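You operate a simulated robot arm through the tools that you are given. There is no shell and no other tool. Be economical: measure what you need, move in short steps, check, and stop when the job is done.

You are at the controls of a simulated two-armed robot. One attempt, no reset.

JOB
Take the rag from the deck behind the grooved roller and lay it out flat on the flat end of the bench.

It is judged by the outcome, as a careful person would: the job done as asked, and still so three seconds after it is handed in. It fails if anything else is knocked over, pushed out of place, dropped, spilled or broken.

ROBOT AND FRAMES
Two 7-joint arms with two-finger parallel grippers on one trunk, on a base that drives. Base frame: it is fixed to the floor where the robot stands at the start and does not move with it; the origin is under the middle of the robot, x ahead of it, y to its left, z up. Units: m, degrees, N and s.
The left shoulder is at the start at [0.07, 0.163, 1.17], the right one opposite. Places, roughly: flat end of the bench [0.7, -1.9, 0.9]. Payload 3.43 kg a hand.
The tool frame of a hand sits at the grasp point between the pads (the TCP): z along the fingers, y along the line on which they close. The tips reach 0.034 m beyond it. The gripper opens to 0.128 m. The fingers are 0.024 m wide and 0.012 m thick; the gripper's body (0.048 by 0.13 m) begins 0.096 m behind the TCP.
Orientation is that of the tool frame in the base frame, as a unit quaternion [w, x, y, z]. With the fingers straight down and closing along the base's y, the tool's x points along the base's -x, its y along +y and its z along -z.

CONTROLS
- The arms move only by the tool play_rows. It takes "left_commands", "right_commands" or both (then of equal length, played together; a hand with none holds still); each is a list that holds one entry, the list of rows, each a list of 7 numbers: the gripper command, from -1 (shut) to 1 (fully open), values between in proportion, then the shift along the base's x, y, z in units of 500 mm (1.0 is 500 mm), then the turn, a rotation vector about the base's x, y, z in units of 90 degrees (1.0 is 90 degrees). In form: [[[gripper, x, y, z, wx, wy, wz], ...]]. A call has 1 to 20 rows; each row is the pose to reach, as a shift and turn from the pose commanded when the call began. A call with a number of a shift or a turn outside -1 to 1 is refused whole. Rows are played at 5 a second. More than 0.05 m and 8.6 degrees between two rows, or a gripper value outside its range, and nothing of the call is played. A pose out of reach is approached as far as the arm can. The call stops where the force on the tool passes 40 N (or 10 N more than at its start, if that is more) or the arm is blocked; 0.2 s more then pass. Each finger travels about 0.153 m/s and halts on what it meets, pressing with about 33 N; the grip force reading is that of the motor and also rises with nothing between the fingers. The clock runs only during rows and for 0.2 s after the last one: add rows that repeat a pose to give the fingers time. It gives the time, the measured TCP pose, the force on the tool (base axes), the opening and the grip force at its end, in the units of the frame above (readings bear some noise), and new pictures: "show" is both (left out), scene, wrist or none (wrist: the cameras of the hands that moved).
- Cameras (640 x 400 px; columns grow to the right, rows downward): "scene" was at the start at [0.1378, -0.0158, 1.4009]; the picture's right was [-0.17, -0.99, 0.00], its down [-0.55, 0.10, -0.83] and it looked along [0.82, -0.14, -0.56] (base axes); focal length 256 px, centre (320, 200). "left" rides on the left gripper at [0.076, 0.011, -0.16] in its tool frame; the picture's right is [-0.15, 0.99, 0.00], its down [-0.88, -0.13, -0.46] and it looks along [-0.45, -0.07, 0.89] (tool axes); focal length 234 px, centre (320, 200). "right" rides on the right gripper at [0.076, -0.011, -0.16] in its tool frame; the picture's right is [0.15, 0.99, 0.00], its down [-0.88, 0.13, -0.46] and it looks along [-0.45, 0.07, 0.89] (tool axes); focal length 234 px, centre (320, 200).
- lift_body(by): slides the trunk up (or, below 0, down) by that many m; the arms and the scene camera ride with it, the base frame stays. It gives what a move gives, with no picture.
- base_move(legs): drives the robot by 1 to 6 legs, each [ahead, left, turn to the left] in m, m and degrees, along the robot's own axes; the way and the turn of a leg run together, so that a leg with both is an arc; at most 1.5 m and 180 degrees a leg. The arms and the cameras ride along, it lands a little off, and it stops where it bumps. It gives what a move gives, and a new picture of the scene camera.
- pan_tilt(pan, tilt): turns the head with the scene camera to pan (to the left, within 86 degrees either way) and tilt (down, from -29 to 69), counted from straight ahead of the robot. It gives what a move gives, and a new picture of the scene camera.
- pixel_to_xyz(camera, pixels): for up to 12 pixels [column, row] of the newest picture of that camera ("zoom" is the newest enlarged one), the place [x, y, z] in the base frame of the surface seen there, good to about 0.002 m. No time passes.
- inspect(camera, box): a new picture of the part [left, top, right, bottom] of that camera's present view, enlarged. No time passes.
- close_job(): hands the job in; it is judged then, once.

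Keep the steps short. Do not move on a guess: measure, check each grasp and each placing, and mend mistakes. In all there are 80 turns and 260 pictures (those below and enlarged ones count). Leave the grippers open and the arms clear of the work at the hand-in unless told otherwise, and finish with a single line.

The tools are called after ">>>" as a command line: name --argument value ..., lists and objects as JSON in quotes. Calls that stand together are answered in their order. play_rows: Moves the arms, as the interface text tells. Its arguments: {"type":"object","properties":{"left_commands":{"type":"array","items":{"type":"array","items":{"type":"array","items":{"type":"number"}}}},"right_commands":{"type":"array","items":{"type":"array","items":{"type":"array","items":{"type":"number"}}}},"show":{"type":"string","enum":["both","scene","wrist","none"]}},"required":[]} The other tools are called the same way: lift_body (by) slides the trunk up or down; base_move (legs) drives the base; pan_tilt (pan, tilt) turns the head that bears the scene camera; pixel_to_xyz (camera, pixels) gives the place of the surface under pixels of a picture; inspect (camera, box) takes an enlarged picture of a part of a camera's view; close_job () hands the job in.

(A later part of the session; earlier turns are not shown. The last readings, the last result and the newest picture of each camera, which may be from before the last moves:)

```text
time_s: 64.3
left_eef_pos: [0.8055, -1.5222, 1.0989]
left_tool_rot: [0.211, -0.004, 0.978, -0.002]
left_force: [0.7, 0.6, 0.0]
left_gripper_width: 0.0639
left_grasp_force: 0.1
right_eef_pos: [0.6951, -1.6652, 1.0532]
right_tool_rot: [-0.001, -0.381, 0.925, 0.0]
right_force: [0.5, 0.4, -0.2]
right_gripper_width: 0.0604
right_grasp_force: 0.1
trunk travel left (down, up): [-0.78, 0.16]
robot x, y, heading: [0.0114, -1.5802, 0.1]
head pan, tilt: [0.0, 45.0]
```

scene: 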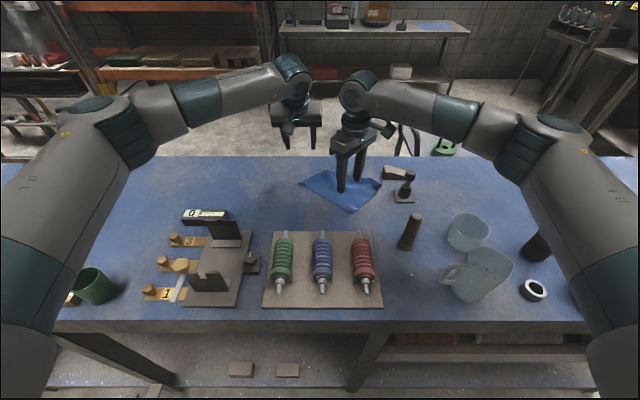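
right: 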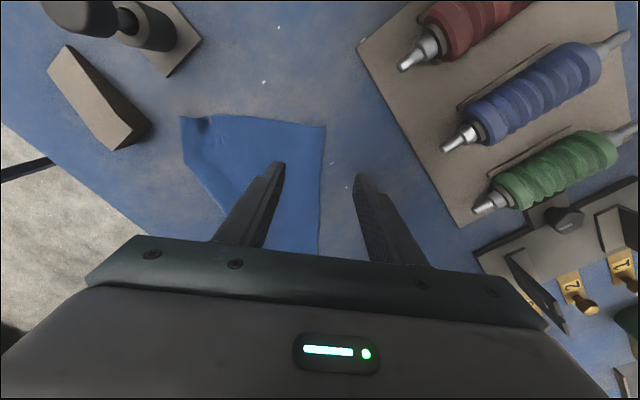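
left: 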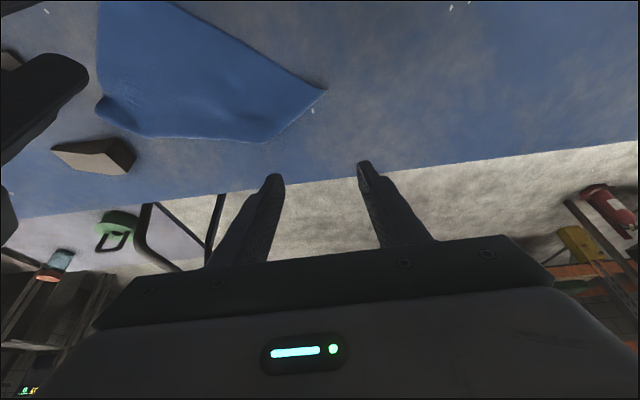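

Both are aligned: the right has the edge between its fingers; the left is above FL (left-image (325,90)). I verify FL and descend to just above the bench.

>>> pixel_to_xyz --camera "left" --pixels '[[320, 91], [300, 80], [305, 105]]'

>>> play_rows --left_commands '[[[0, 0, 0, -0.08, 0, 0, 0], [0, 0, 0, -0.16, 0, 0, 0], [0, 0, 0, -0.23, 0, 0, 0], [0, 0, 0, -0.262, 0, 0, 0], [0, 0, 0, -0.262, 0, 0, 0]]]' --right_commands '[[[-0.06, 0, 0, -0.06, 0, 0, 0], [-0.06, 0, 0, -0.12, 0, 0, 0], [-0.06, 0, 0, -0.16, 0, 0, 0], [-0.06, 0, 0, -0.176, 0, 0, 0], [-0.06, 0, 0, -0.176, 0, 0, 0]]]'

```text
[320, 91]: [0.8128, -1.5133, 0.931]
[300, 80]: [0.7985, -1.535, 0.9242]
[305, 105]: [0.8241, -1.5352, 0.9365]
```

```text
time_s: 65.5
left_eef_pos: [0.8083, -1.5243, 0.9692]
left_tool_rot: [0.21, -0.005, 0.978, -0.002]
left_force: [0.5, -0.3, -0.2]
left_gripper_width: 0.0642
left_grasp_force: 0.0
right_eef_pos: [0.6959, -1.6644, 0.964]
right_tool_rot: [-0.002, -0.38, 0.925, 0.0]
right_force: [0.3, -0.5, 0.4]
right_gripper_width: 0.0603
right_grasp_force: 0.0
trunk travel left (down, up): [-0.78, 0.16]
robot x, y, heading: [0.0105, -1.5838, 0.0]
head pan, tilt: [0.0, 45.0]
```

scene: 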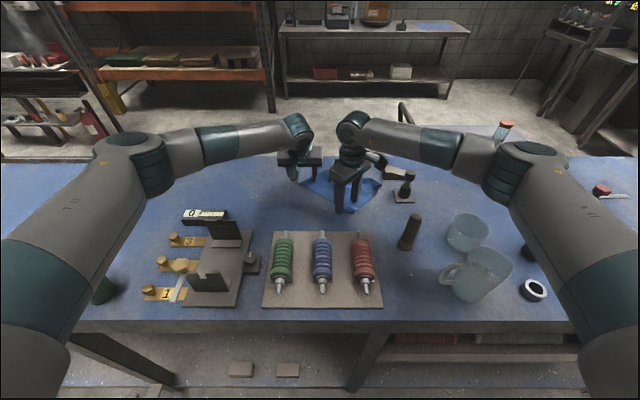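
right: 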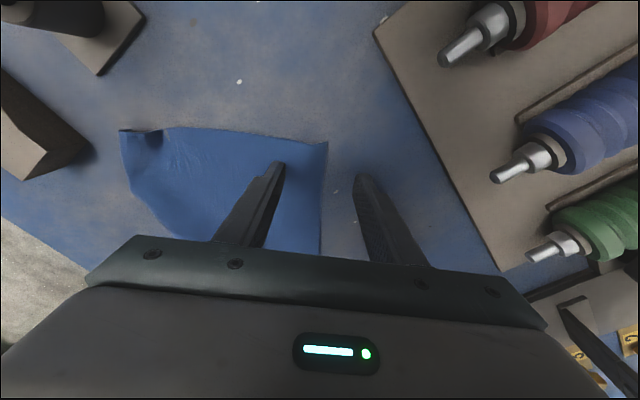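
left: 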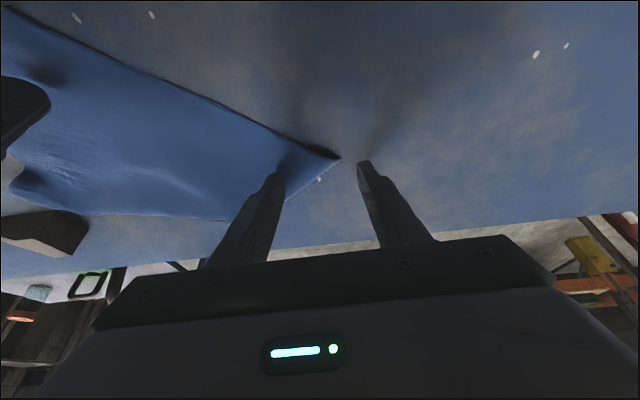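

Left corner tip sits between the fingers; I shift 6 mm nearer and 6 mm inward to catch more, and go down to light contact with both.

>>> play_rows --left_commands '[[[0, -0.012, -0.012, -0.01, 0, 0, 0], [0, -0.012, -0.012, -0.018, 0, 0, 0], [0, -0.012, -0.012, -0.023, 0, 0, 0], [0, -0.012, -0.012, -0.026, 0, 0, 0], [0, -0.012, -0.012, -0.026, 0, 0, 0]]]' --right_commands '[[[-0.06, 0, 0, -0.01, 0, 0, 0], [-0.06, 0, 0, -0.016, 0, 0, 0], [-0.06, 0, 0, -0.02, 0, 0, 0], [-0.06, 0, 0, -0.023, 0, 0, 0], [-0.06, 0, 0, -0.023, 0, 0, 0]]]' --show "none"

```text
time_s: 66.7
left_eef_pos: [0.8022, -1.5284, 0.9563]
left_tool_rot: [0.212, -0.004, 0.977, -0.003]
left_force: [0.8, -1.0, 11.6]
left_gripper_width: 0.0647
left_grasp_force: 0.9
right_eef_pos: [0.6955, -1.6639, 0.9554]
right_tool_rot: [0.0, -0.38, 0.925, 0.0]
right_force: [2.1, 0.4, 6.4]
right_gripper_width: 0.061
right_grasp_force: 0.6
trunk travel left (down, up): [-0.78, 0.16]
robot x, y, heading: [0.0151, -1.5803, 0.1]
head pan, tilt: [0.0, 45.0]
```

Light contact, 12 N and 6 N. Closing both.

>>> play_rows --left_commands '[[[-0.4, 0, 0, 0, 0, 0, 0], [-0.7, 0, 0, 0, 0, 0, 0], [-1, 0, 0, 0, 0, 0, 0], [-1, 0, 0, 0, 0, 0, 0], [-1, 0, 0, 0, 0, 0, 0]]]' --right_commands '[[[-0.4, 0, 0, -0.002, 0, 0, 0], [-0.7, 0, 0, -0.002, 0, 0, 0], [-1, 0, 0, -0.002, 0, 0, 0], [-1, 0, 0, -0.002, 0, 0, 0], [-1, 0, 0, -0.002, 0, 0, 0]]]' --show "wrist"

```text
time_s: 67.9
left_eef_pos: [0.8001, -1.5294, 0.9571]
left_tool_rot: [0.212, -0.003, 0.977, -0.004]
left_force: [-6.9, -11.0, 14.3]
left_gripper_width: 0.005
left_grasp_force: 33.0
right_eef_pos: [0.6939, -1.662, 0.954]
right_tool_rot: [0.001, -0.381, 0.924, 0.001]
right_force: [9.9, 10.6, 19.2]
right_gripper_width: 0.0027
right_grasp_force: 32.6
trunk travel left (down, up): [-0.78, 0.16]
robot x, y, heading: [0.0128, -1.5872, -0.0]
head pan, tilt: [0.0, 45.0]
```

right: 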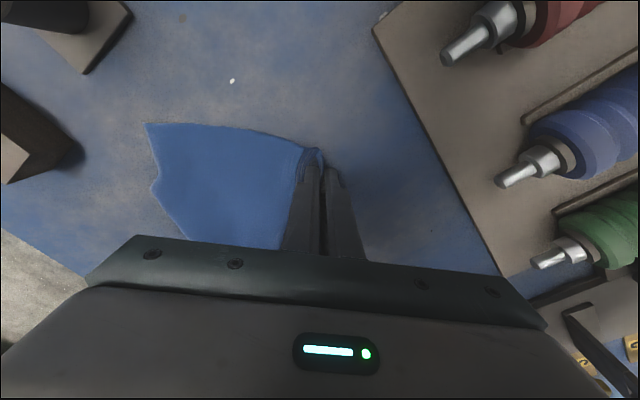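
left: 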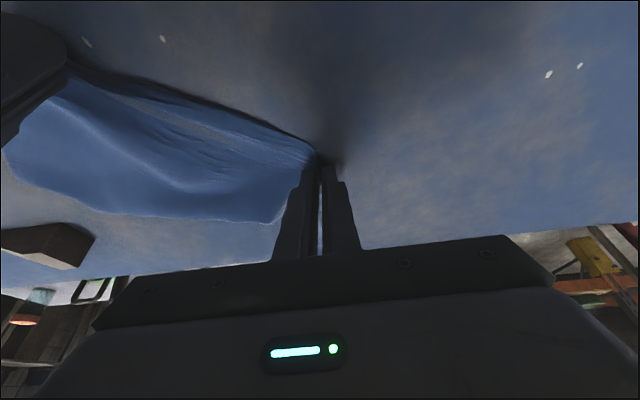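

Both corners are gripped (5.0 and 2.7 mm). I lift both straight up together by 0.25 m.

>>> play_rows --left_commands '[[[-1, -0.001, -0.002, 0.02, 0, 0, 0], [-1, -0.002, -0.003, 0.08, 0, 0, 0], [-1, -0.002, -0.003, 0.15, 0, 0, 0], [-1, -0.002, -0.003, 0.22, 0, 0, 0], [-1, -0.002, -0.003, 0.29, 0, 0, 0], [-1, -0.002, -0.003, 0.36, 0, 0, 0], [-1, -0.002, -0.003, 0.43, 0, 0, 0], [-1, -0.002, -0.003, 0.5, 0, 0, 0], [-1, -0.002, -0.003, 0.5, 0, 0, 0], [-1, -0.002, -0.003, 0.5, 0, 0, 0]]]' --right_commands '[[[-1, 0.001, 0.002, 0.02, 0, 0, 0], [-1, 0.002, 0.003, 0.08, 0, 0, 0], [-1, 0.002, 0.003, 0.15, 0, 0, 0], [-1, 0.002, 0.003, 0.22, 0, 0, 0], [-1, 0.002, 0.003, 0.29, 0, 0, 0], [-1, 0.002, 0.003, 0.36, 0, 0, 0], [-1, 0.002, 0.003, 0.43, 0, 0, 0], [-1, 0.002, 0.003, 0.5, 0, 0, 0], [-1, 0.002, 0.003, 0.5, 0, 0, 0], [-1, 0.002, 0.003, 0.5, 0, 0, 0]]]'

>>> inspect --camera "scene" --box '[270, 60, 430, 220]'

```text
time_s: 70.1
left_eef_pos: [0.8013, -1.5299, 1.2035]
left_tool_rot: [0.21, -0.005, 0.978, -0.001]
left_force: [-2.2, -3.2, -0.6]
left_gripper_width: 0.0024
left_grasp_force: 32.9
right_eef_pos: [0.6996, -1.6628, 1.2043]
right_tool_rot: [-0.001, -0.381, 0.925, 0.0]
right_force: [1.9, 2.6, 0.1]
right_gripper_width: 0.0028
right_grasp_force: 32.7
trunk travel left (down, up): [-0.78, 0.16]
robot x, y, heading: [0.0137, -1.5823, 0.2]
head pan, tilt: [0.0, 45.0]
```

scene: 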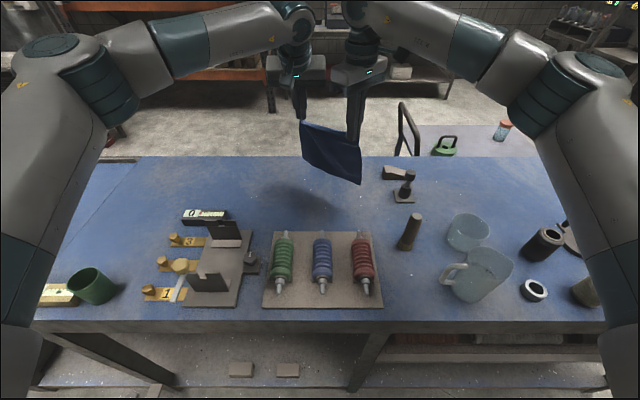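
right: 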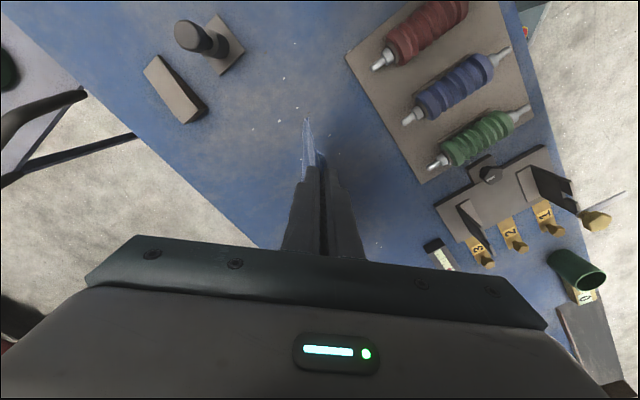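
left: 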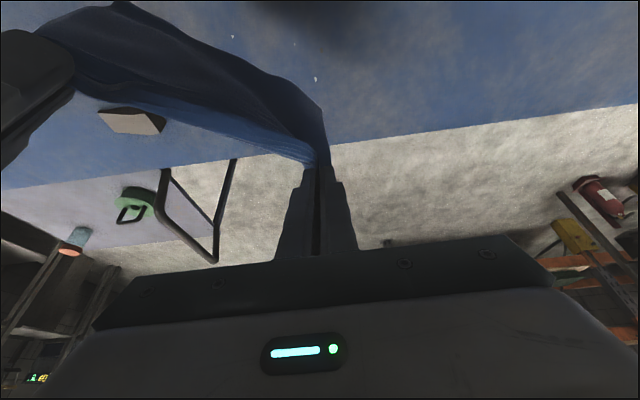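

```text
2.50 times, centred on (350, 140) of scene
```

zoom: 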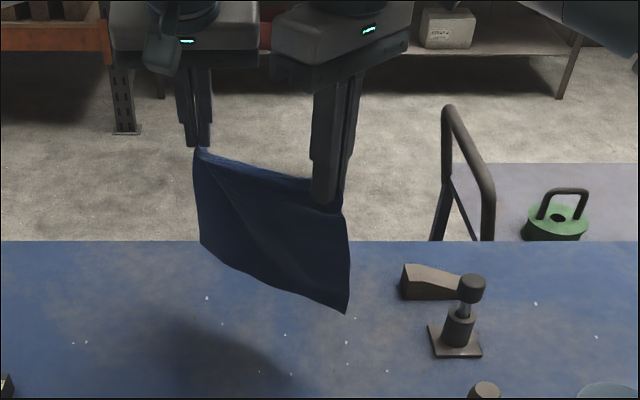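

The rag hangs free and unfolded between both hands. I measure its bottom corners.

>>> pixel_to_xyz --camera "zoom" --pixels '[[205, 238], [345, 305], [270, 275], [200, 160], [335, 205], [275, 200]]'

```text
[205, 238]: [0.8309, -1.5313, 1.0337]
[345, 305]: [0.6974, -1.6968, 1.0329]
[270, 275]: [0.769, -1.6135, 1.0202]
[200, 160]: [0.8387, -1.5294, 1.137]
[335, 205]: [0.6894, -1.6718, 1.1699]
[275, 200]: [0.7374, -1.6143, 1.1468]
```

The hanging length is only ≈0.15 m, shorter than the rag's ≈0.22, so a fold may remain. I look closer with the left wrist camera and the scene camera.

>>> inspect --camera "left" --box '[20, 0, 360, 210]'

>>> inspect --camera "scene" --box '[290, 85, 370, 195]'

>>> inspect --camera "right" --box '[260, 80, 400, 180]'

```text
1.88 times, centred on (190, 105) of left
```

zoom: 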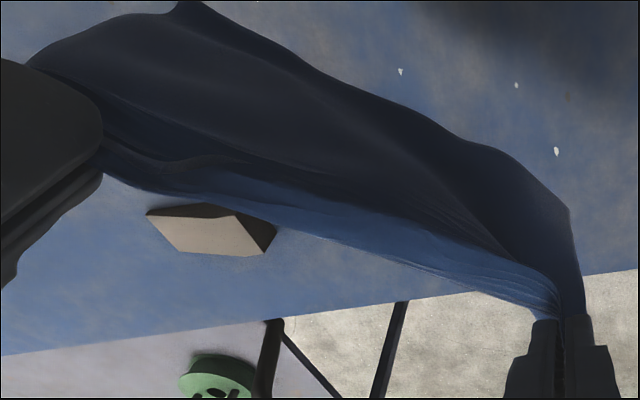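

```text
3.64 times, centred on (330, 140) of scene
```

zoom: 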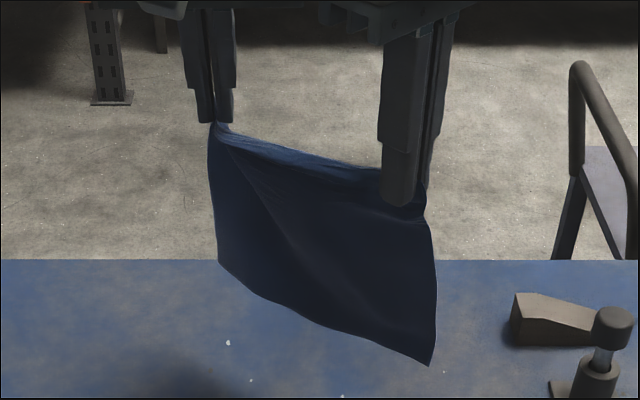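

```text
4.00 times, centred on (330, 130) of right
```

zoom: 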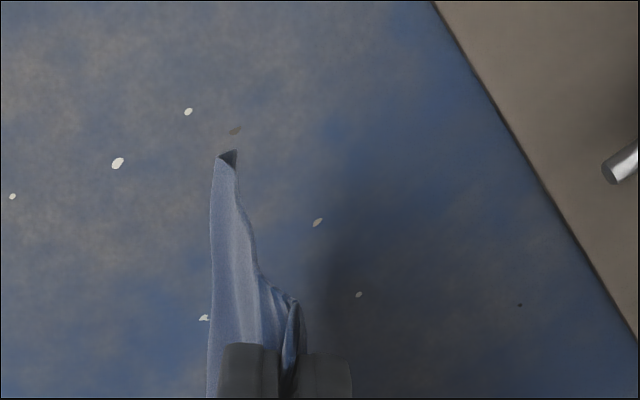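

It is a single sheet (held along the long side, ≈0.16 m deep). Now I carry it back-right by (+0.09,-0.06) at height, both hands in step, then lower until the bottom is ≈1.5 cm above the bench.

>>> play_rows --left_commands '[[[-1, 0.03, -0.02, 0, 0, 0, 0], [-1, 0.06, -0.04, 0, 0, 0, 0], [-1, 0.09, -0.06, 0, 0, 0, 0], [-1, 0.12, -0.08, 0, 0, 0, 0], [-1, 0.15, -0.1, -0.03, 0, 0, 0], [-1, 0.18, -0.12, -0.08, 0, 0, 0], [-1, 0.18, -0.12, -0.13, 0, 0, 0], [-1, 0.18, -0.12, -0.18, 0, 0, 0], [-1, 0.18, -0.12, -0.18, 0, 0, 0], [-1, 0.18, -0.12, -0.18, 0, 0, 0]]]' --right_commands '[[[-1, 0.03, -0.02, 0, 0, 0, 0], [-1, 0.06, -0.04, 0, 0, 0, 0], [-1, 0.09, -0.06, 0, 0, 0, 0], [-1, 0.12, -0.08, 0, 0, 0, 0], [-1, 0.15, -0.1, -0.03, 0, 0, 0], [-1, 0.18, -0.12, -0.08, 0, 0, 0], [-1, 0.18, -0.12, -0.13, 0, 0, 0], [-1, 0.18, -0.12, -0.18, 0, 0, 0], [-1, 0.18, -0.12, -0.18, 0, 0, 0], [-1, 0.18, -0.12, -0.18, 0, 0, 0]]]'

>>> inspect --camera "scene" --box '[270, 80, 430, 220]'

```text
time_s: 71.8
left_eef_pos: [0.8879, -1.597, 1.1348]
left_tool_rot: [0.208, 0.001, 0.978, -0.007]
left_force: [-17.2, -8.0, 7.4]
left_gripper_width: 0.0023
left_grasp_force: 33.1
right_eef_pos: [0.7268, -1.6801, 1.1973]
right_tool_rot: [0.004, -0.38, 0.925, 0.001]
right_force: [18.2, 9.0, -7.1]
right_gripper_width: 0.0023
right_grasp_force: 33.4
right hand out of reach, approached as far as the arm can: row 2, 3, 4, 5, 6, 7, 8
trunk travel left (down, up): [-0.78, 0.16]
robot x, y, heading: [0.0163, -1.5807, 0.3]
head pan, tilt: [0.0, 45.0]
stopped in row 8 (right hand): the force on the tool passed its limit (the readings are from after the stop); the commanded pose is now the measured one
```

scene: 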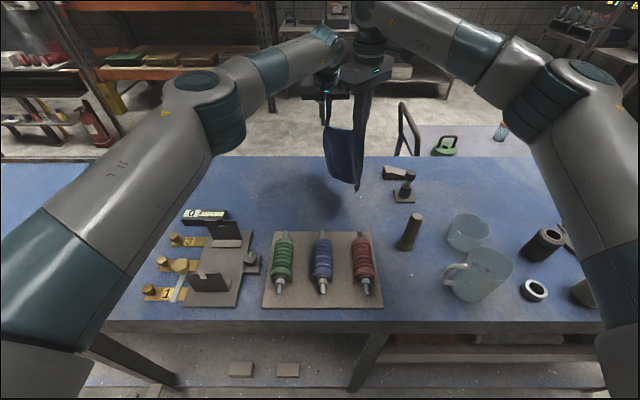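
right: 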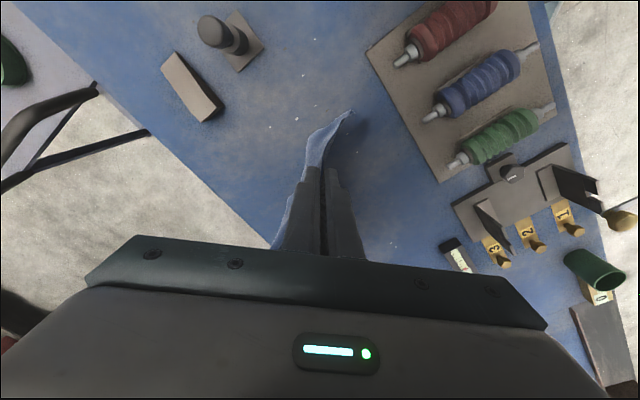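
left: 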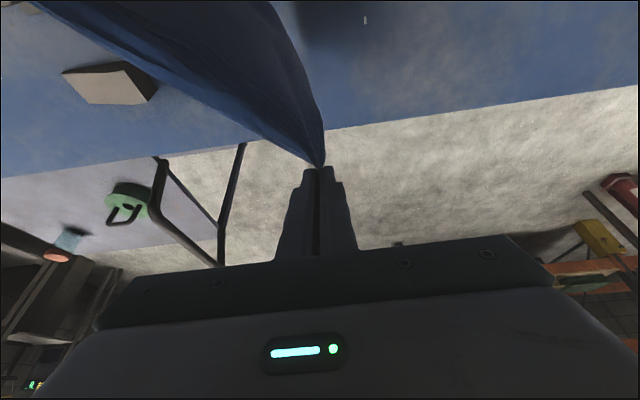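

```text
2.86 times, centred on (350, 150) of scene
```

zoom: 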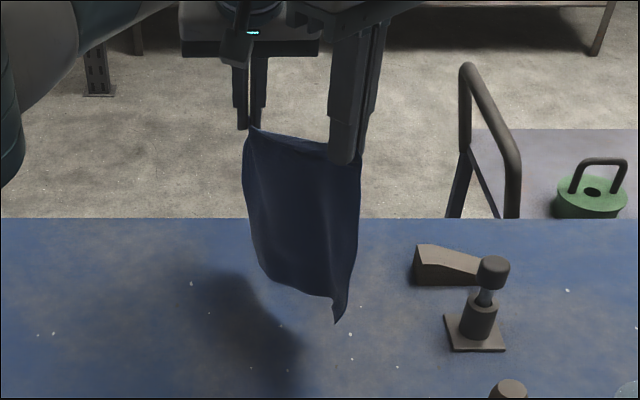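

The right hand's yaw blocked its reach, and the call stopped safely; both still hold. The edge is now closer to lying along x, which actually suits laying in the +y direction. I turn the right hand's yaw back to 0 in place and bring it down level with the left.

>>> play_rows --right_commands '[[[-1, 0.008, 0.004, -0.01, 0, 0, -0.08], [-1, 0.012, 0.006, -0.03, 0, 0, -0.16], [-1, 0.012, 0.006, -0.05, 0, 0, -0.24], [-1, 0.012, 0.006, -0.07, 0, 0, -0.32], [-1, 0.012, 0.006, -0.09, 0, 0, -0.4], [-1, 0.012, 0.006, -0.11, 0, 0, -0.48], [-1, 0.012, 0.006, -0.126, 0, 0, -0.5], [-1, 0.012, 0.006, -0.126, 0, 0, -0.5]]]'

>>> inspect --camera "scene" --box '[270, 80, 430, 220]'

```text
time_s: 73.6
left_eef_pos: [0.8879, -1.5932, 1.1345]
left_tool_rot: [0.209, -0.001, 0.978, -0.005]
left_force: [-1.4, -0.7, 0.3]
left_gripper_width: 0.002
left_grasp_force: 32.8
right_eef_pos: [0.7314, -1.6793, 1.1338]
right_tool_rot: [0.001, 0.003, 1.0, 0.0]
right_force: [1.1, 0.0, 0.4]
right_gripper_width: 0.0024
right_grasp_force: 32.7
trunk travel left (down, up): [-0.78, 0.16]
robot x, y, heading: [0.0135, -1.5842, -0.0]
head pan, tilt: [0.0, 45.0]
```

scene: 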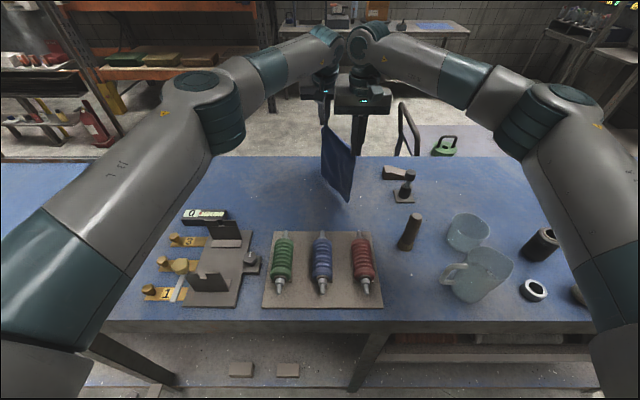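
right: 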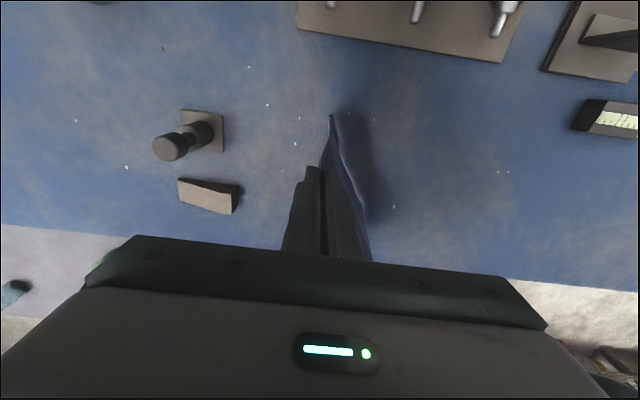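

```text
2.86 times, centred on (350, 150) of scene
```

zoom: 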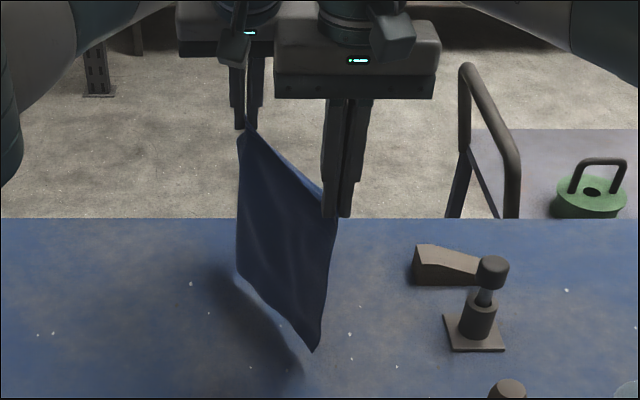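

Both are level at z≈1.134 with almost no tension. Now I lay it: first half of an arc down and along (-0.48,+0.88), hands in step.

>>> play_rows --left_commands '[[[-1, -0.005, 0.009, -0.03, 0, 0, 0], [-1, -0.01, 0.018, -0.058, 0, 0, 0], [-1, -0.034, 0.062, -0.068, 0, 0, 0], [-1, -0.058, 0.106, -0.088, 0, 0, 0], [-1, -0.082, 0.15, -0.124, 0, 0, 0], [-1, -0.101, 0.185, -0.168, 0, 0, 0], [-1, -0.101, 0.185, -0.168, 0, 0, 0]]]' --right_commands '[[[-1, -0.005, 0.009, -0.03, 0, 0, 0], [-1, -0.01, 0.018, -0.058, 0, 0, 0], [-1, -0.034, 0.062, -0.068, 0, 0, 0], [-1, -0.058, 0.106, -0.088, 0, 0, 0], [-1, -0.082, 0.15, -0.124, 0, 0, 0], [-1, -0.101, 0.185, -0.168, 0, 0, 0], [-1, -0.101, 0.185, -0.168, 0, 0, 0]]]'

>>> inspect --camera "scene" --box '[250, 100, 410, 240]'

```text
time_s: 75.2
left_eef_pos: [0.8367, -1.5036, 1.0493]
left_tool_rot: [0.21, -0.002, 0.978, -0.003]
left_force: [-0.9, 0.1, -0.6]
left_gripper_width: 0.0021
left_grasp_force: 33.6
right_eef_pos: [0.6807, -1.5875, 1.0504]
right_tool_rot: [0.001, 0.002, 1.0, 0.001]
right_force: [0.4, 1.0, 0.8]
right_gripper_width: 0.0023
right_grasp_force: 32.9
trunk travel left (down, up): [-0.78, 0.16]
robot x, y, heading: [0.0141, -1.5824, 0.5]
head pan, tilt: [0.0, 45.0]
```

scene: 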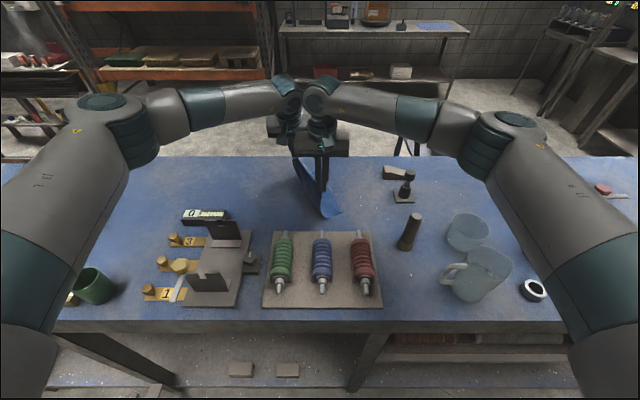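
right: 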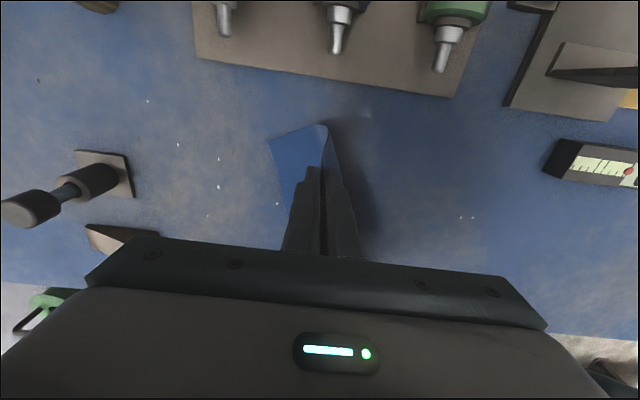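
left: 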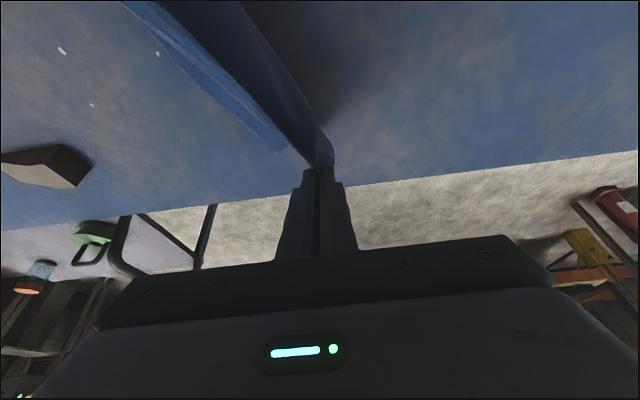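

```text
2.86 times, centred on (330, 170) of scene
```

zoom: 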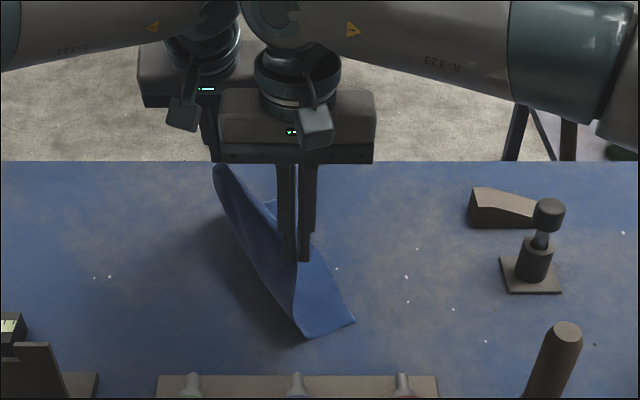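

The sheet is going down, tail end on the right with a slack belly under the hands. I go on more in +y to stretch it before lowering to just above the bench.

>>> play_rows --left_commands '[[[-1, -0.018, 0.057, 0, 0, 0, 0], [-1, -0.03, 0.095, -0.04, 0, 0, 0], [-1, -0.042, 0.133, -0.09, 0, 0, 0], [-1, -0.051, 0.162, -0.14, 0, 0, 0], [-1, -0.055, 0.175, -0.176, 0, 0, 0], [-1, -0.055, 0.175, -0.176, 0, 0, 0]]]' --right_commands '[[[-1, -0.018, 0.057, 0, 0, 0, 0], [-1, -0.03, 0.095, -0.04, 0, 0, 0], [-1, -0.042, 0.133, -0.09, 0, 0, 0], [-1, -0.051, 0.162, -0.14, 0, 0, 0], [-1, -0.055, 0.175, -0.176, 0, 0, 0], [-1, -0.055, 0.175, -0.176, 0, 0, 0]]]'

>>> inspect --camera "scene" --box '[250, 100, 410, 240]'

```text
time_s: 76.6
left_eef_pos: [0.8105, -1.4148, 0.9602]
left_tool_rot: [0.209, -0.002, 0.978, -0.004]
left_force: [-0.5, -0.5, 1.2]
left_gripper_width: 0.0021
left_grasp_force: 32.9
right_eef_pos: [0.6547, -1.4968, 0.9639]
right_tool_rot: [0.002, 0.003, 1.0, 0.001]
right_force: [1.4, 0.4, 1.9]
right_gripper_width: 0.0025
right_grasp_force: 33.1
trunk travel left (down, up): [-0.78, 0.16]
robot x, y, heading: [0.0128, -1.5831, 0.1]
head pan, tilt: [0.0, 45.0]
```

scene: 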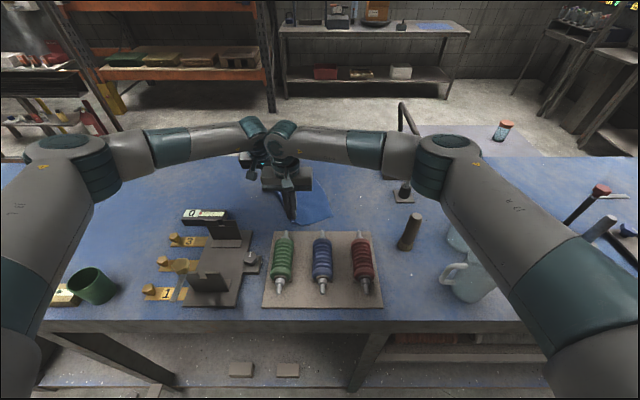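
right: 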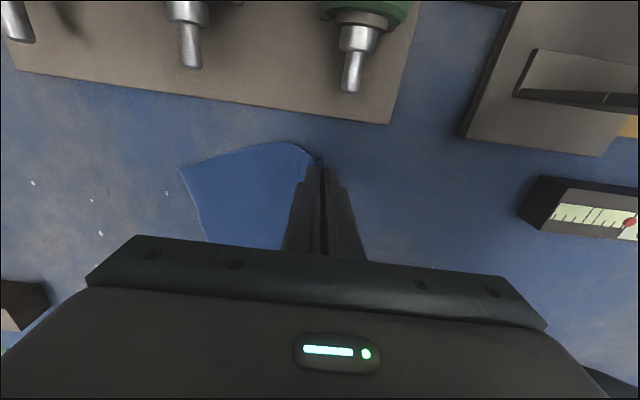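
left: 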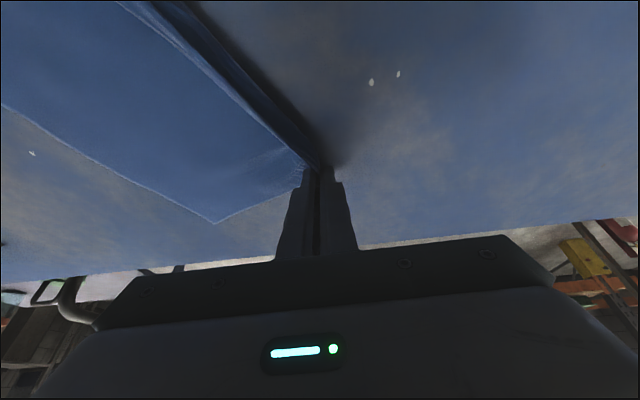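

```text
2.86 times, centred on (330, 170) of scene
```

zoom: 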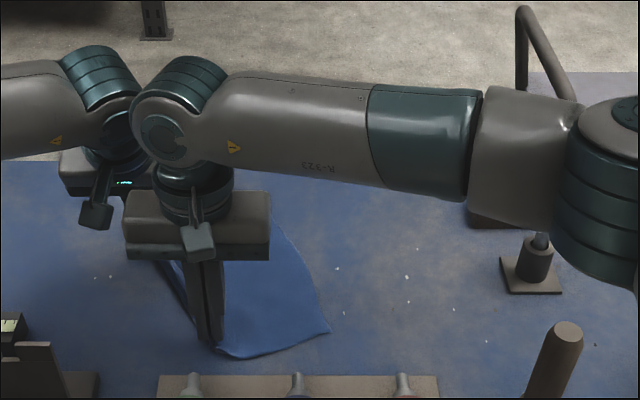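

Laid flat on the tail side. I pull 8 mm more, set the held edge down, open slightly and rise straight up.

>>> play_rows --left_commands '[[[-1, -0.006, 0.014, -0.002, 0, 0, 0], [-1, -0.006, 0.014, -0.007, 0, 0, 0], [-0.8, -0.006, 0.014, -0.007, 0, 0, 0], [-0.6, -0.006, 0.014, -0.007, 0, 0, 0], [-0.5, -0.006, 0.014, 0.0, 0, 0, 0], [-0.5, -0.006, 0.014, 0.04, 0, 0, 0], [-0.5, -0.006, 0.014, 0.1, 0, 0, 0], [-0.5, -0.006, 0.014, 0.18, 0, 0, 0], [-0.5, -0.006, 0.014, 0.26, 0, 0, 0], [-0.5, -0.006, 0.014, 0.34, 0, 0, 0], [-0.5, -0.006, 0.014, 0.34, 0, 0, 0]]]' --right_commands '[[[-1, -0.006, 0.014, -0.01, 0, 0, 0], [-1, -0.006, 0.014, -0.016, 0, 0, 0], [-0.8, -0.006, 0.014, -0.016, 0, 0, 0], [-0.6, -0.006, 0.014, -0.016, 0, 0, 0], [-0.5, -0.006, 0.014, -0.008, 0, 0, 0], [-0.5, -0.006, 0.014, 0.04, 0, 0, 0], [-0.5, -0.006, 0.014, 0.1, 0, 0, 0], [-0.5, -0.006, 0.014, 0.18, 0, 0, 0], [-0.5, -0.006, 0.014, 0.26, 0, 0, 0], [-0.5, -0.006, 0.014, 0.34, 0, 0, 0], [-0.5, -0.006, 0.014, 0.34, 0, 0, 0]]]'

>>> inspect --camera "scene" --box '[250, 130, 390, 240]'

```text
time_s: 79.0
left_eef_pos: [0.809, -1.4098, 1.1342]
left_tool_rot: [0.209, -0.001, 0.978, -0.005]
left_force: [0.4, 0.6, 1.3]
left_gripper_width: 0.0321
left_grasp_force: 0.0
right_eef_pos: [0.6512, -1.4904, 1.1321]
right_tool_rot: [0.001, 0.003, 1.0, 0.0]
right_force: [-0.1, -0.6, -1.4]
right_gripper_width: 0.032
right_grasp_force: 0.0
trunk travel left (down, up): [-0.78, 0.16]
robot x, y, heading: [0.0151, -1.5847, 0.1]
head pan, tilt: [0.0, 45.0]
```

scene: 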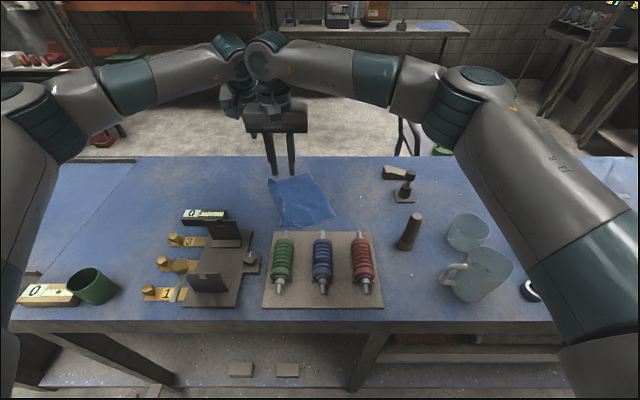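
right: 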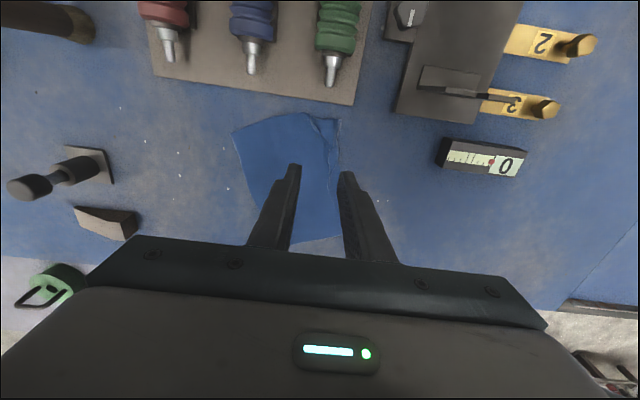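
left: 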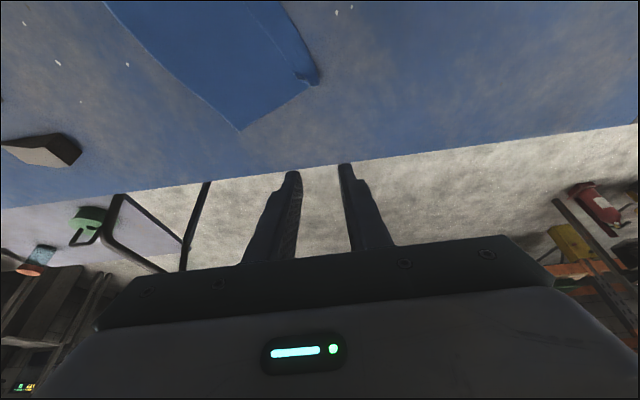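

```text
3.64 times, centred on (320, 185) of scene
```

zoom: 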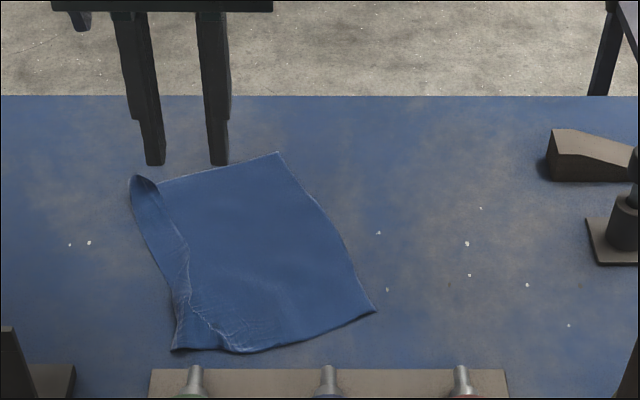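

Now flat over most of its area; along the formerly held edge there is a small ruffle. I measure dimensions and heights.

>>> pixel_to_xyz --camera "zoom" --pixels '[[140, 182], [280, 157], [370, 310], [245, 347], [178, 345], [165, 230], [185, 280], [205, 310], [230, 240], [150, 200], [300, 260], [172, 195]]'

>>> inspect --camera "right" --box '[220, 100, 380, 250]'

>>> inspect --camera "left" --box '[180, 0, 360, 140]'

```text
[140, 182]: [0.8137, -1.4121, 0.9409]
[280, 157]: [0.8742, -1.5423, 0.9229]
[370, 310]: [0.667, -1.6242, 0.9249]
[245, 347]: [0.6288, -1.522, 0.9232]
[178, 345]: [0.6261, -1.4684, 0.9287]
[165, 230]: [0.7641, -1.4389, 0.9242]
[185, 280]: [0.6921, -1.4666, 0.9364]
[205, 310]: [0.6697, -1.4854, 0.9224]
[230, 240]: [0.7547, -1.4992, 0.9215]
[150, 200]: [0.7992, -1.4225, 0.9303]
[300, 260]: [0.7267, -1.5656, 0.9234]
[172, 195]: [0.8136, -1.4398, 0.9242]
```

```text
2.67 times, centred on (300, 175) of right
```

zoom: 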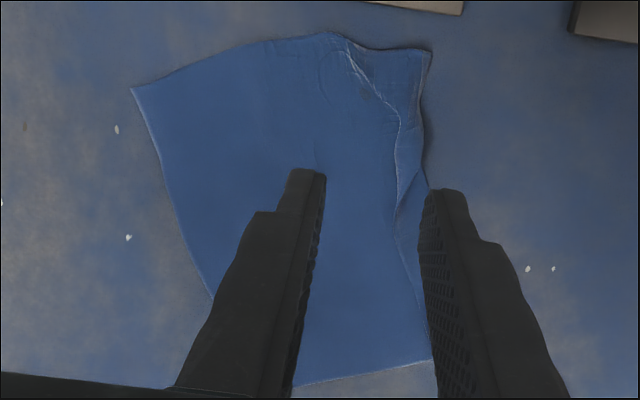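

```text
2.86 times, centred on (270, 70) of left
```

zoom: 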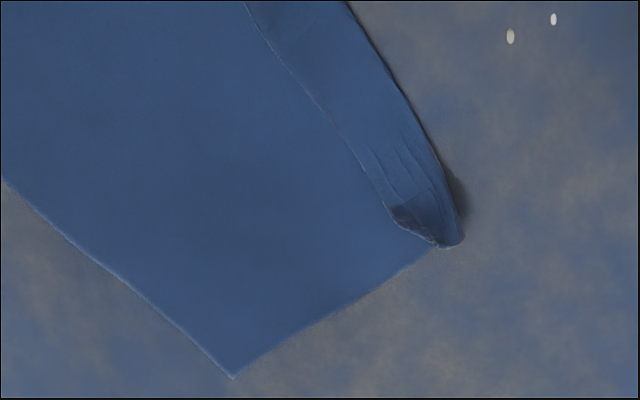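

A strip (~3 cm) along the held edge is folded over on top of the rag. I plan to hold the rag's body with the right fingertips and sweep the flap open toward +y with the left. First I bring the right hand, closed, above (0.70,-1.59) and re-measure the flap's hem.

>>> play_rows --right_commands '[[[-0.8, 0.02, -0.06, 0, 0, 0, 0], [-1, 0.05, -0.13, 0, 0, 0, 0], [-1, 0.08, -0.19, -0.04, 0, 0, 0], [-1, 0.1, -0.21, -0.12, 0, 0, 0], [-1, 0.1, -0.21, -0.2, 0, 0, 0], [-1, 0.1, -0.21, -0.26, 0, 0, 0], [-1, 0.1, -0.21, -0.26, 0, 0, 0]]]' --left_commands '[[[-1, -0.02, 0.04, 0, 0, 0, 0], [-1, -0.06, 0.06, 0, 0, 0, 0], [-1, -0.1, 0.06, 0.04, 0, 0, 0], [-1, -0.14, 0.06, 0.04, 0, 0, 0], [-1, -0.16, 0.06, 0.04, 0, 0, 0], [-1, -0.16, 0.06, 0.04, 0, 0, 0], [-1, -0.16, 0.06, 0.04, 0, 0, 0]]]'

>>> inspect --camera "scene" --box '[250, 160, 350, 240]'

```text
time_s: 80.6
left_eef_pos: [0.7273, -1.3769, 1.1521]
left_tool_rot: [0.209, -0.002, 0.978, -0.004]
left_force: [-1.0, -0.1, -0.1]
left_gripper_width: 0.0
left_grasp_force: 32.4
right_eef_pos: [0.6995, -1.5967, 1.0039]
right_tool_rot: [0.001, 0.003, 1.0, 0.0]
right_force: [-0.4, -1.1, 0.3]
right_gripper_width: 0.0002
right_grasp_force: 33.6
trunk travel left (down, up): [-0.78, 0.16]
robot x, y, heading: [0.0141, -1.5853, 0.2]
head pan, tilt: [0.0, 45.0]
```

scene: 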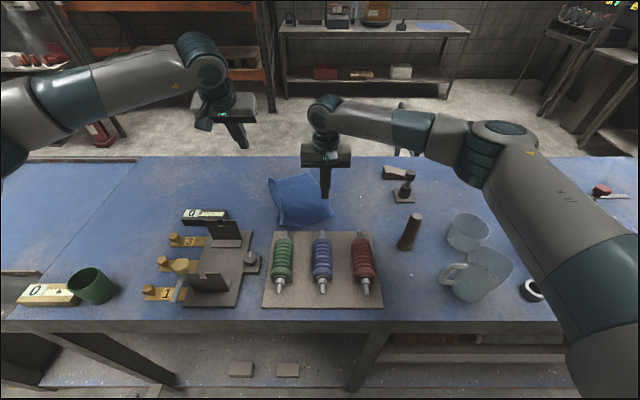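
right: 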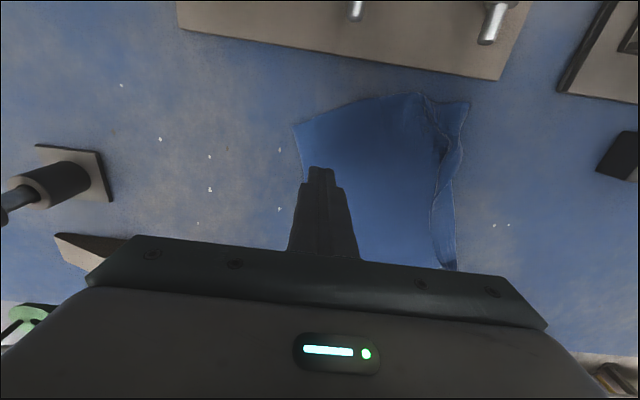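
left: 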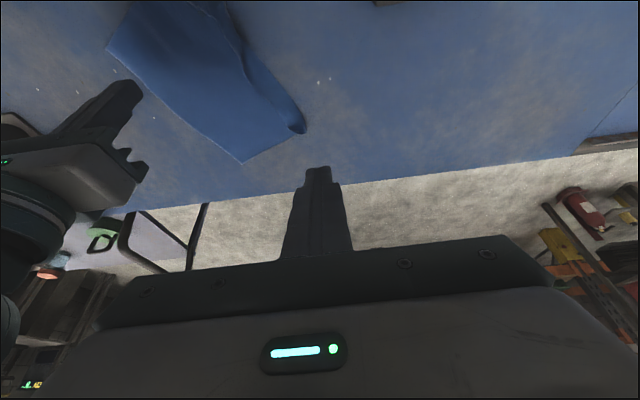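

```text
5.00 times, centred on (300, 200) of scene
```

zoom: 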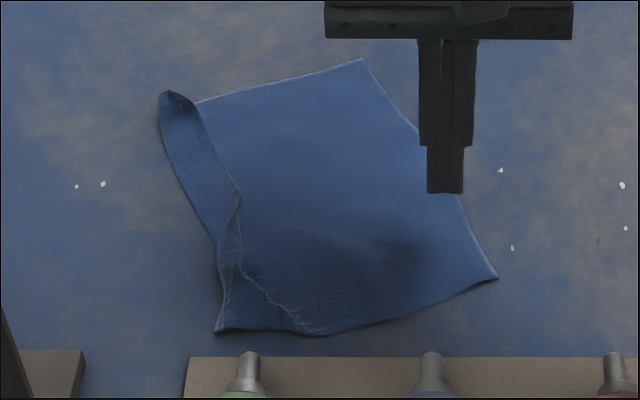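

Clear view: the hem of the flap runs zoom (195,105)→(240,200)→(245,265)→(305,325); fold line from (165,110)→(215,240)→(218,330). I measure both.

>>> pixel_to_xyz --camera "zoom" --pixels '[[190, 105], [205, 105], [222, 150], [236, 190], [250, 190], [238, 240], [250, 280], [290, 315], [170, 110], [190, 180], [216, 240], [222, 325]]'

```text
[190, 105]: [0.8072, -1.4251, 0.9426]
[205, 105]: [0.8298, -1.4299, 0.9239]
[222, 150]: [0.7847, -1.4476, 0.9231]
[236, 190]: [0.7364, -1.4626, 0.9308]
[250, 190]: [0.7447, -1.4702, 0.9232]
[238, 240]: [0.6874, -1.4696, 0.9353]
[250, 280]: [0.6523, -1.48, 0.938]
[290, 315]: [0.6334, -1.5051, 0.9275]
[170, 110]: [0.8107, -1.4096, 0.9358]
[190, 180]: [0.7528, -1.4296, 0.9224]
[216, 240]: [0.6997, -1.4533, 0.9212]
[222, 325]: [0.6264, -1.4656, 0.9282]
```

The flap stands 1–2 cm up at both ends, so a fingertip should flip it. I press lightly with the right at (0.70,-1.597), and sweep the left fingertip at the far end (x≈0.81) from y=-1.475 to -1.385, just above the rag's surface.

>>> play_rows --left_commands '[[[-1, 0.04, -0.06, -0.05, 0, 0, 0], [-1, 0.08, -0.12, -0.11, 0, 0, 0], [-1, 0.12, -0.17, -0.17, 0, 0, 0], [-1, 0.139, -0.196, -0.24, 0, 0, 0], [-1, 0.139, -0.196, -0.31, 0, 0, 0], [-1, 0.139, -0.196, -0.36, 0, 0, 0], [-1, 0.139, -0.196, -0.381, 0, 0, 0], [-1, 0.139, -0.165, -0.381, 0, 0, 0], [-1, 0.139, -0.13, -0.381, 0, 0, 0], [-1, 0.139, -0.095, -0.381, 0, 0, 0], [-1, 0.139, -0.06, -0.381, 0, 0, 0], [-1, 0.139, -0.02, -0.381, 0, 0, 0], [-1, 0.139, 0.01, -0.381, 0, 0, 0], [-1, 0.139, 0.03, -0.34, 0, 0, 0], [-1, 0.139, 0.05, -0.26, 0, 0, 0], [-1, 0.139, 0.07, -0.18, 0, 0, 0], [-1, 0.139, 0.07, -0.18, 0, 0, 0]]]' --right_commands '[[[-1, 0, 0, -0.03, 0, 0, 0], [-1, 0, 0, -0.06, 0, 0, 0], [-1, 0, 0, -0.085, 0, 0, 0], [-1, 0, 0, -0.096, 0, 0, 0], [-1, 0, 0, -0.098, 0, 0, 0], [-1, 0, 0, -0.098, 0, 0, 0], [-1, 0, 0, -0.098, 0, 0, 0], [-1, 0, 0, -0.098, 0, 0, 0], [-1, 0, 0, -0.098, 0, 0, 0], [-1, 0, 0, -0.098, 0, 0, 0], [-1, 0, 0, -0.098, 0, 0, 0], [-1, 0, 0, -0.098, 0, 0, 0], [-1, 0, 0, -0.098, 0, 0, 0], [-1, 0, 0, -0.098, 0, 0, 0], [-1, 0, 0, -0.098, 0, 0, 0], [-1, 0, 0, -0.098, 0, 0, 0], [-1, 0, 0, -0.098, 0, 0, 0]]]' --show "scene"

>>> inspect --camera "scene" --box '[250, 160, 350, 240]'

```text
time_s: 82.1
left_eef_pos: [0.8013, -1.4761, 0.9822]
left_tool_rot: [0.216, -0.007, 0.976, -0.008]
left_force: [1.4, 0.9, 2.9]
left_gripper_width: 0.0001
left_grasp_force: 32.9
right_eef_pos: [0.6973, -1.5951, 0.9564]
right_tool_rot: [0.001, -0.001, 1.0, -0.002]
right_force: [-5.9, 0.4, 11.2]
right_gripper_width: 0.0004
right_grasp_force: 33.3
trunk travel left (down, up): [-0.78, 0.16]
robot x, y, heading: [0.0134, -1.5819, -0.1]
head pan, tilt: [0.0, 45.0]
stopped in row 7 (left hand): the force on the tool passed its limit (the readings are from after the stop); the commanded pose is now the measured one
```

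scene: 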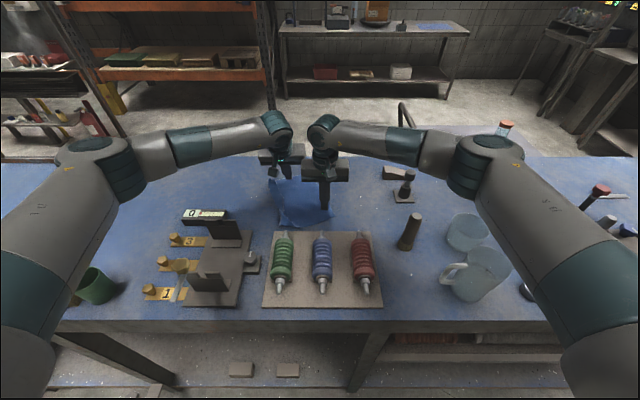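

```text
5.00 times, centred on (300, 200) of scene
```

zoom: 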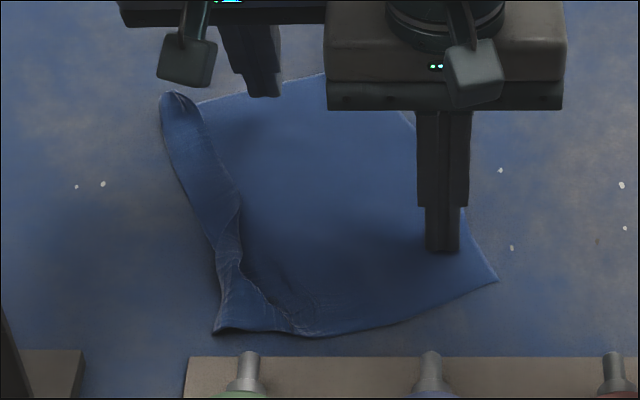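

The stop came with the left still at z 0.98: the two grippers brushed each other. I take the right hand up and away, and sweep with the left alone.

>>> play_rows --right_commands '[[[-1, 0, 0, 0.04, 0, 0, 0], [-1, 0, -0.04, 0.1, 0, 0, 0], [-1, -0.04, -0.1, 0.18, 0, 0, 0], [-1, -0.08, -0.18, 0.26, 0, 0, 0], [-1, -0.12, -0.26, 0.34, 0, 0, 0], [-1, -0.16, -0.3, 0.4, 0, 0, 0], [-1, -0.16, -0.3, 0.4, 0, 0, 0], [-1, -0.16, -0.3, 0.4, 0, 0, 0], [-1, -0.16, -0.3, 0.4, 0, 0, 0], [-1, -0.16, -0.3, 0.4, 0, 0, 0], [-1, -0.16, -0.3, 0.4, 0, 0, 0], [-1, -0.16, -0.3, 0.4, 0, 0, 0], [-1, -0.16, -0.3, 0.4, 0, 0, 0], [-1, -0.16, -0.3, 0.4, 0, 0, 0], [-1, -0.16, -0.3, 0.4, 0, 0, 0], [-1, -0.16, -0.3, 0.4, 0, 0, 0]]]' --left_commands '[[[-1, -0.005, 0, 0.02, 0, 0, 0], [-1, -0.005, 0, 0.02, 0, 0, 0], [-1, -0.005, 0, 0.02, 0, 0, 0], [-1, -0.005, 0, 0.02, 0, 0, 0], [-1, -0.005, 0, -0.02, 0, 0, 0], [-1, -0.005, 0, -0.041, 0, 0, 0], [-1, -0.005, 0.03, -0.041, 0, 0, 0], [-1, -0.005, 0.065, -0.041, 0, 0, 0], [-1, -0.005, 0.1, -0.041, 0, 0, 0], [-1, -0.005, 0.135, -0.041, 0, 0, 0], [-1, -0.005, 0.17, -0.041, 0, 0, 0], [-1, -0.005, 0.2, -0.041, 0, 0, 0], [-1, -0.005, 0.22, 0.0, 0, 0, 0], [-1, -0.005, 0.24, 0.08, 0, 0, 0], [-1, -0.005, 0.26, 0.16, 0, 0, 0], [-1, -0.005, 0.26, 0.16, 0, 0, 0]]]' --show "scene"

>>> inspect --camera "scene" --box '[250, 160, 350, 240]'

```text
refused: row 3 steps farther than a row can; nothing moved
```

```text
5.00 times, centred on (300, 200) of scene
```

zoom: 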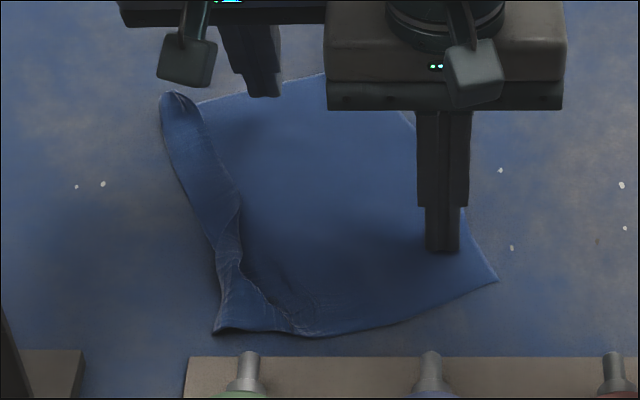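

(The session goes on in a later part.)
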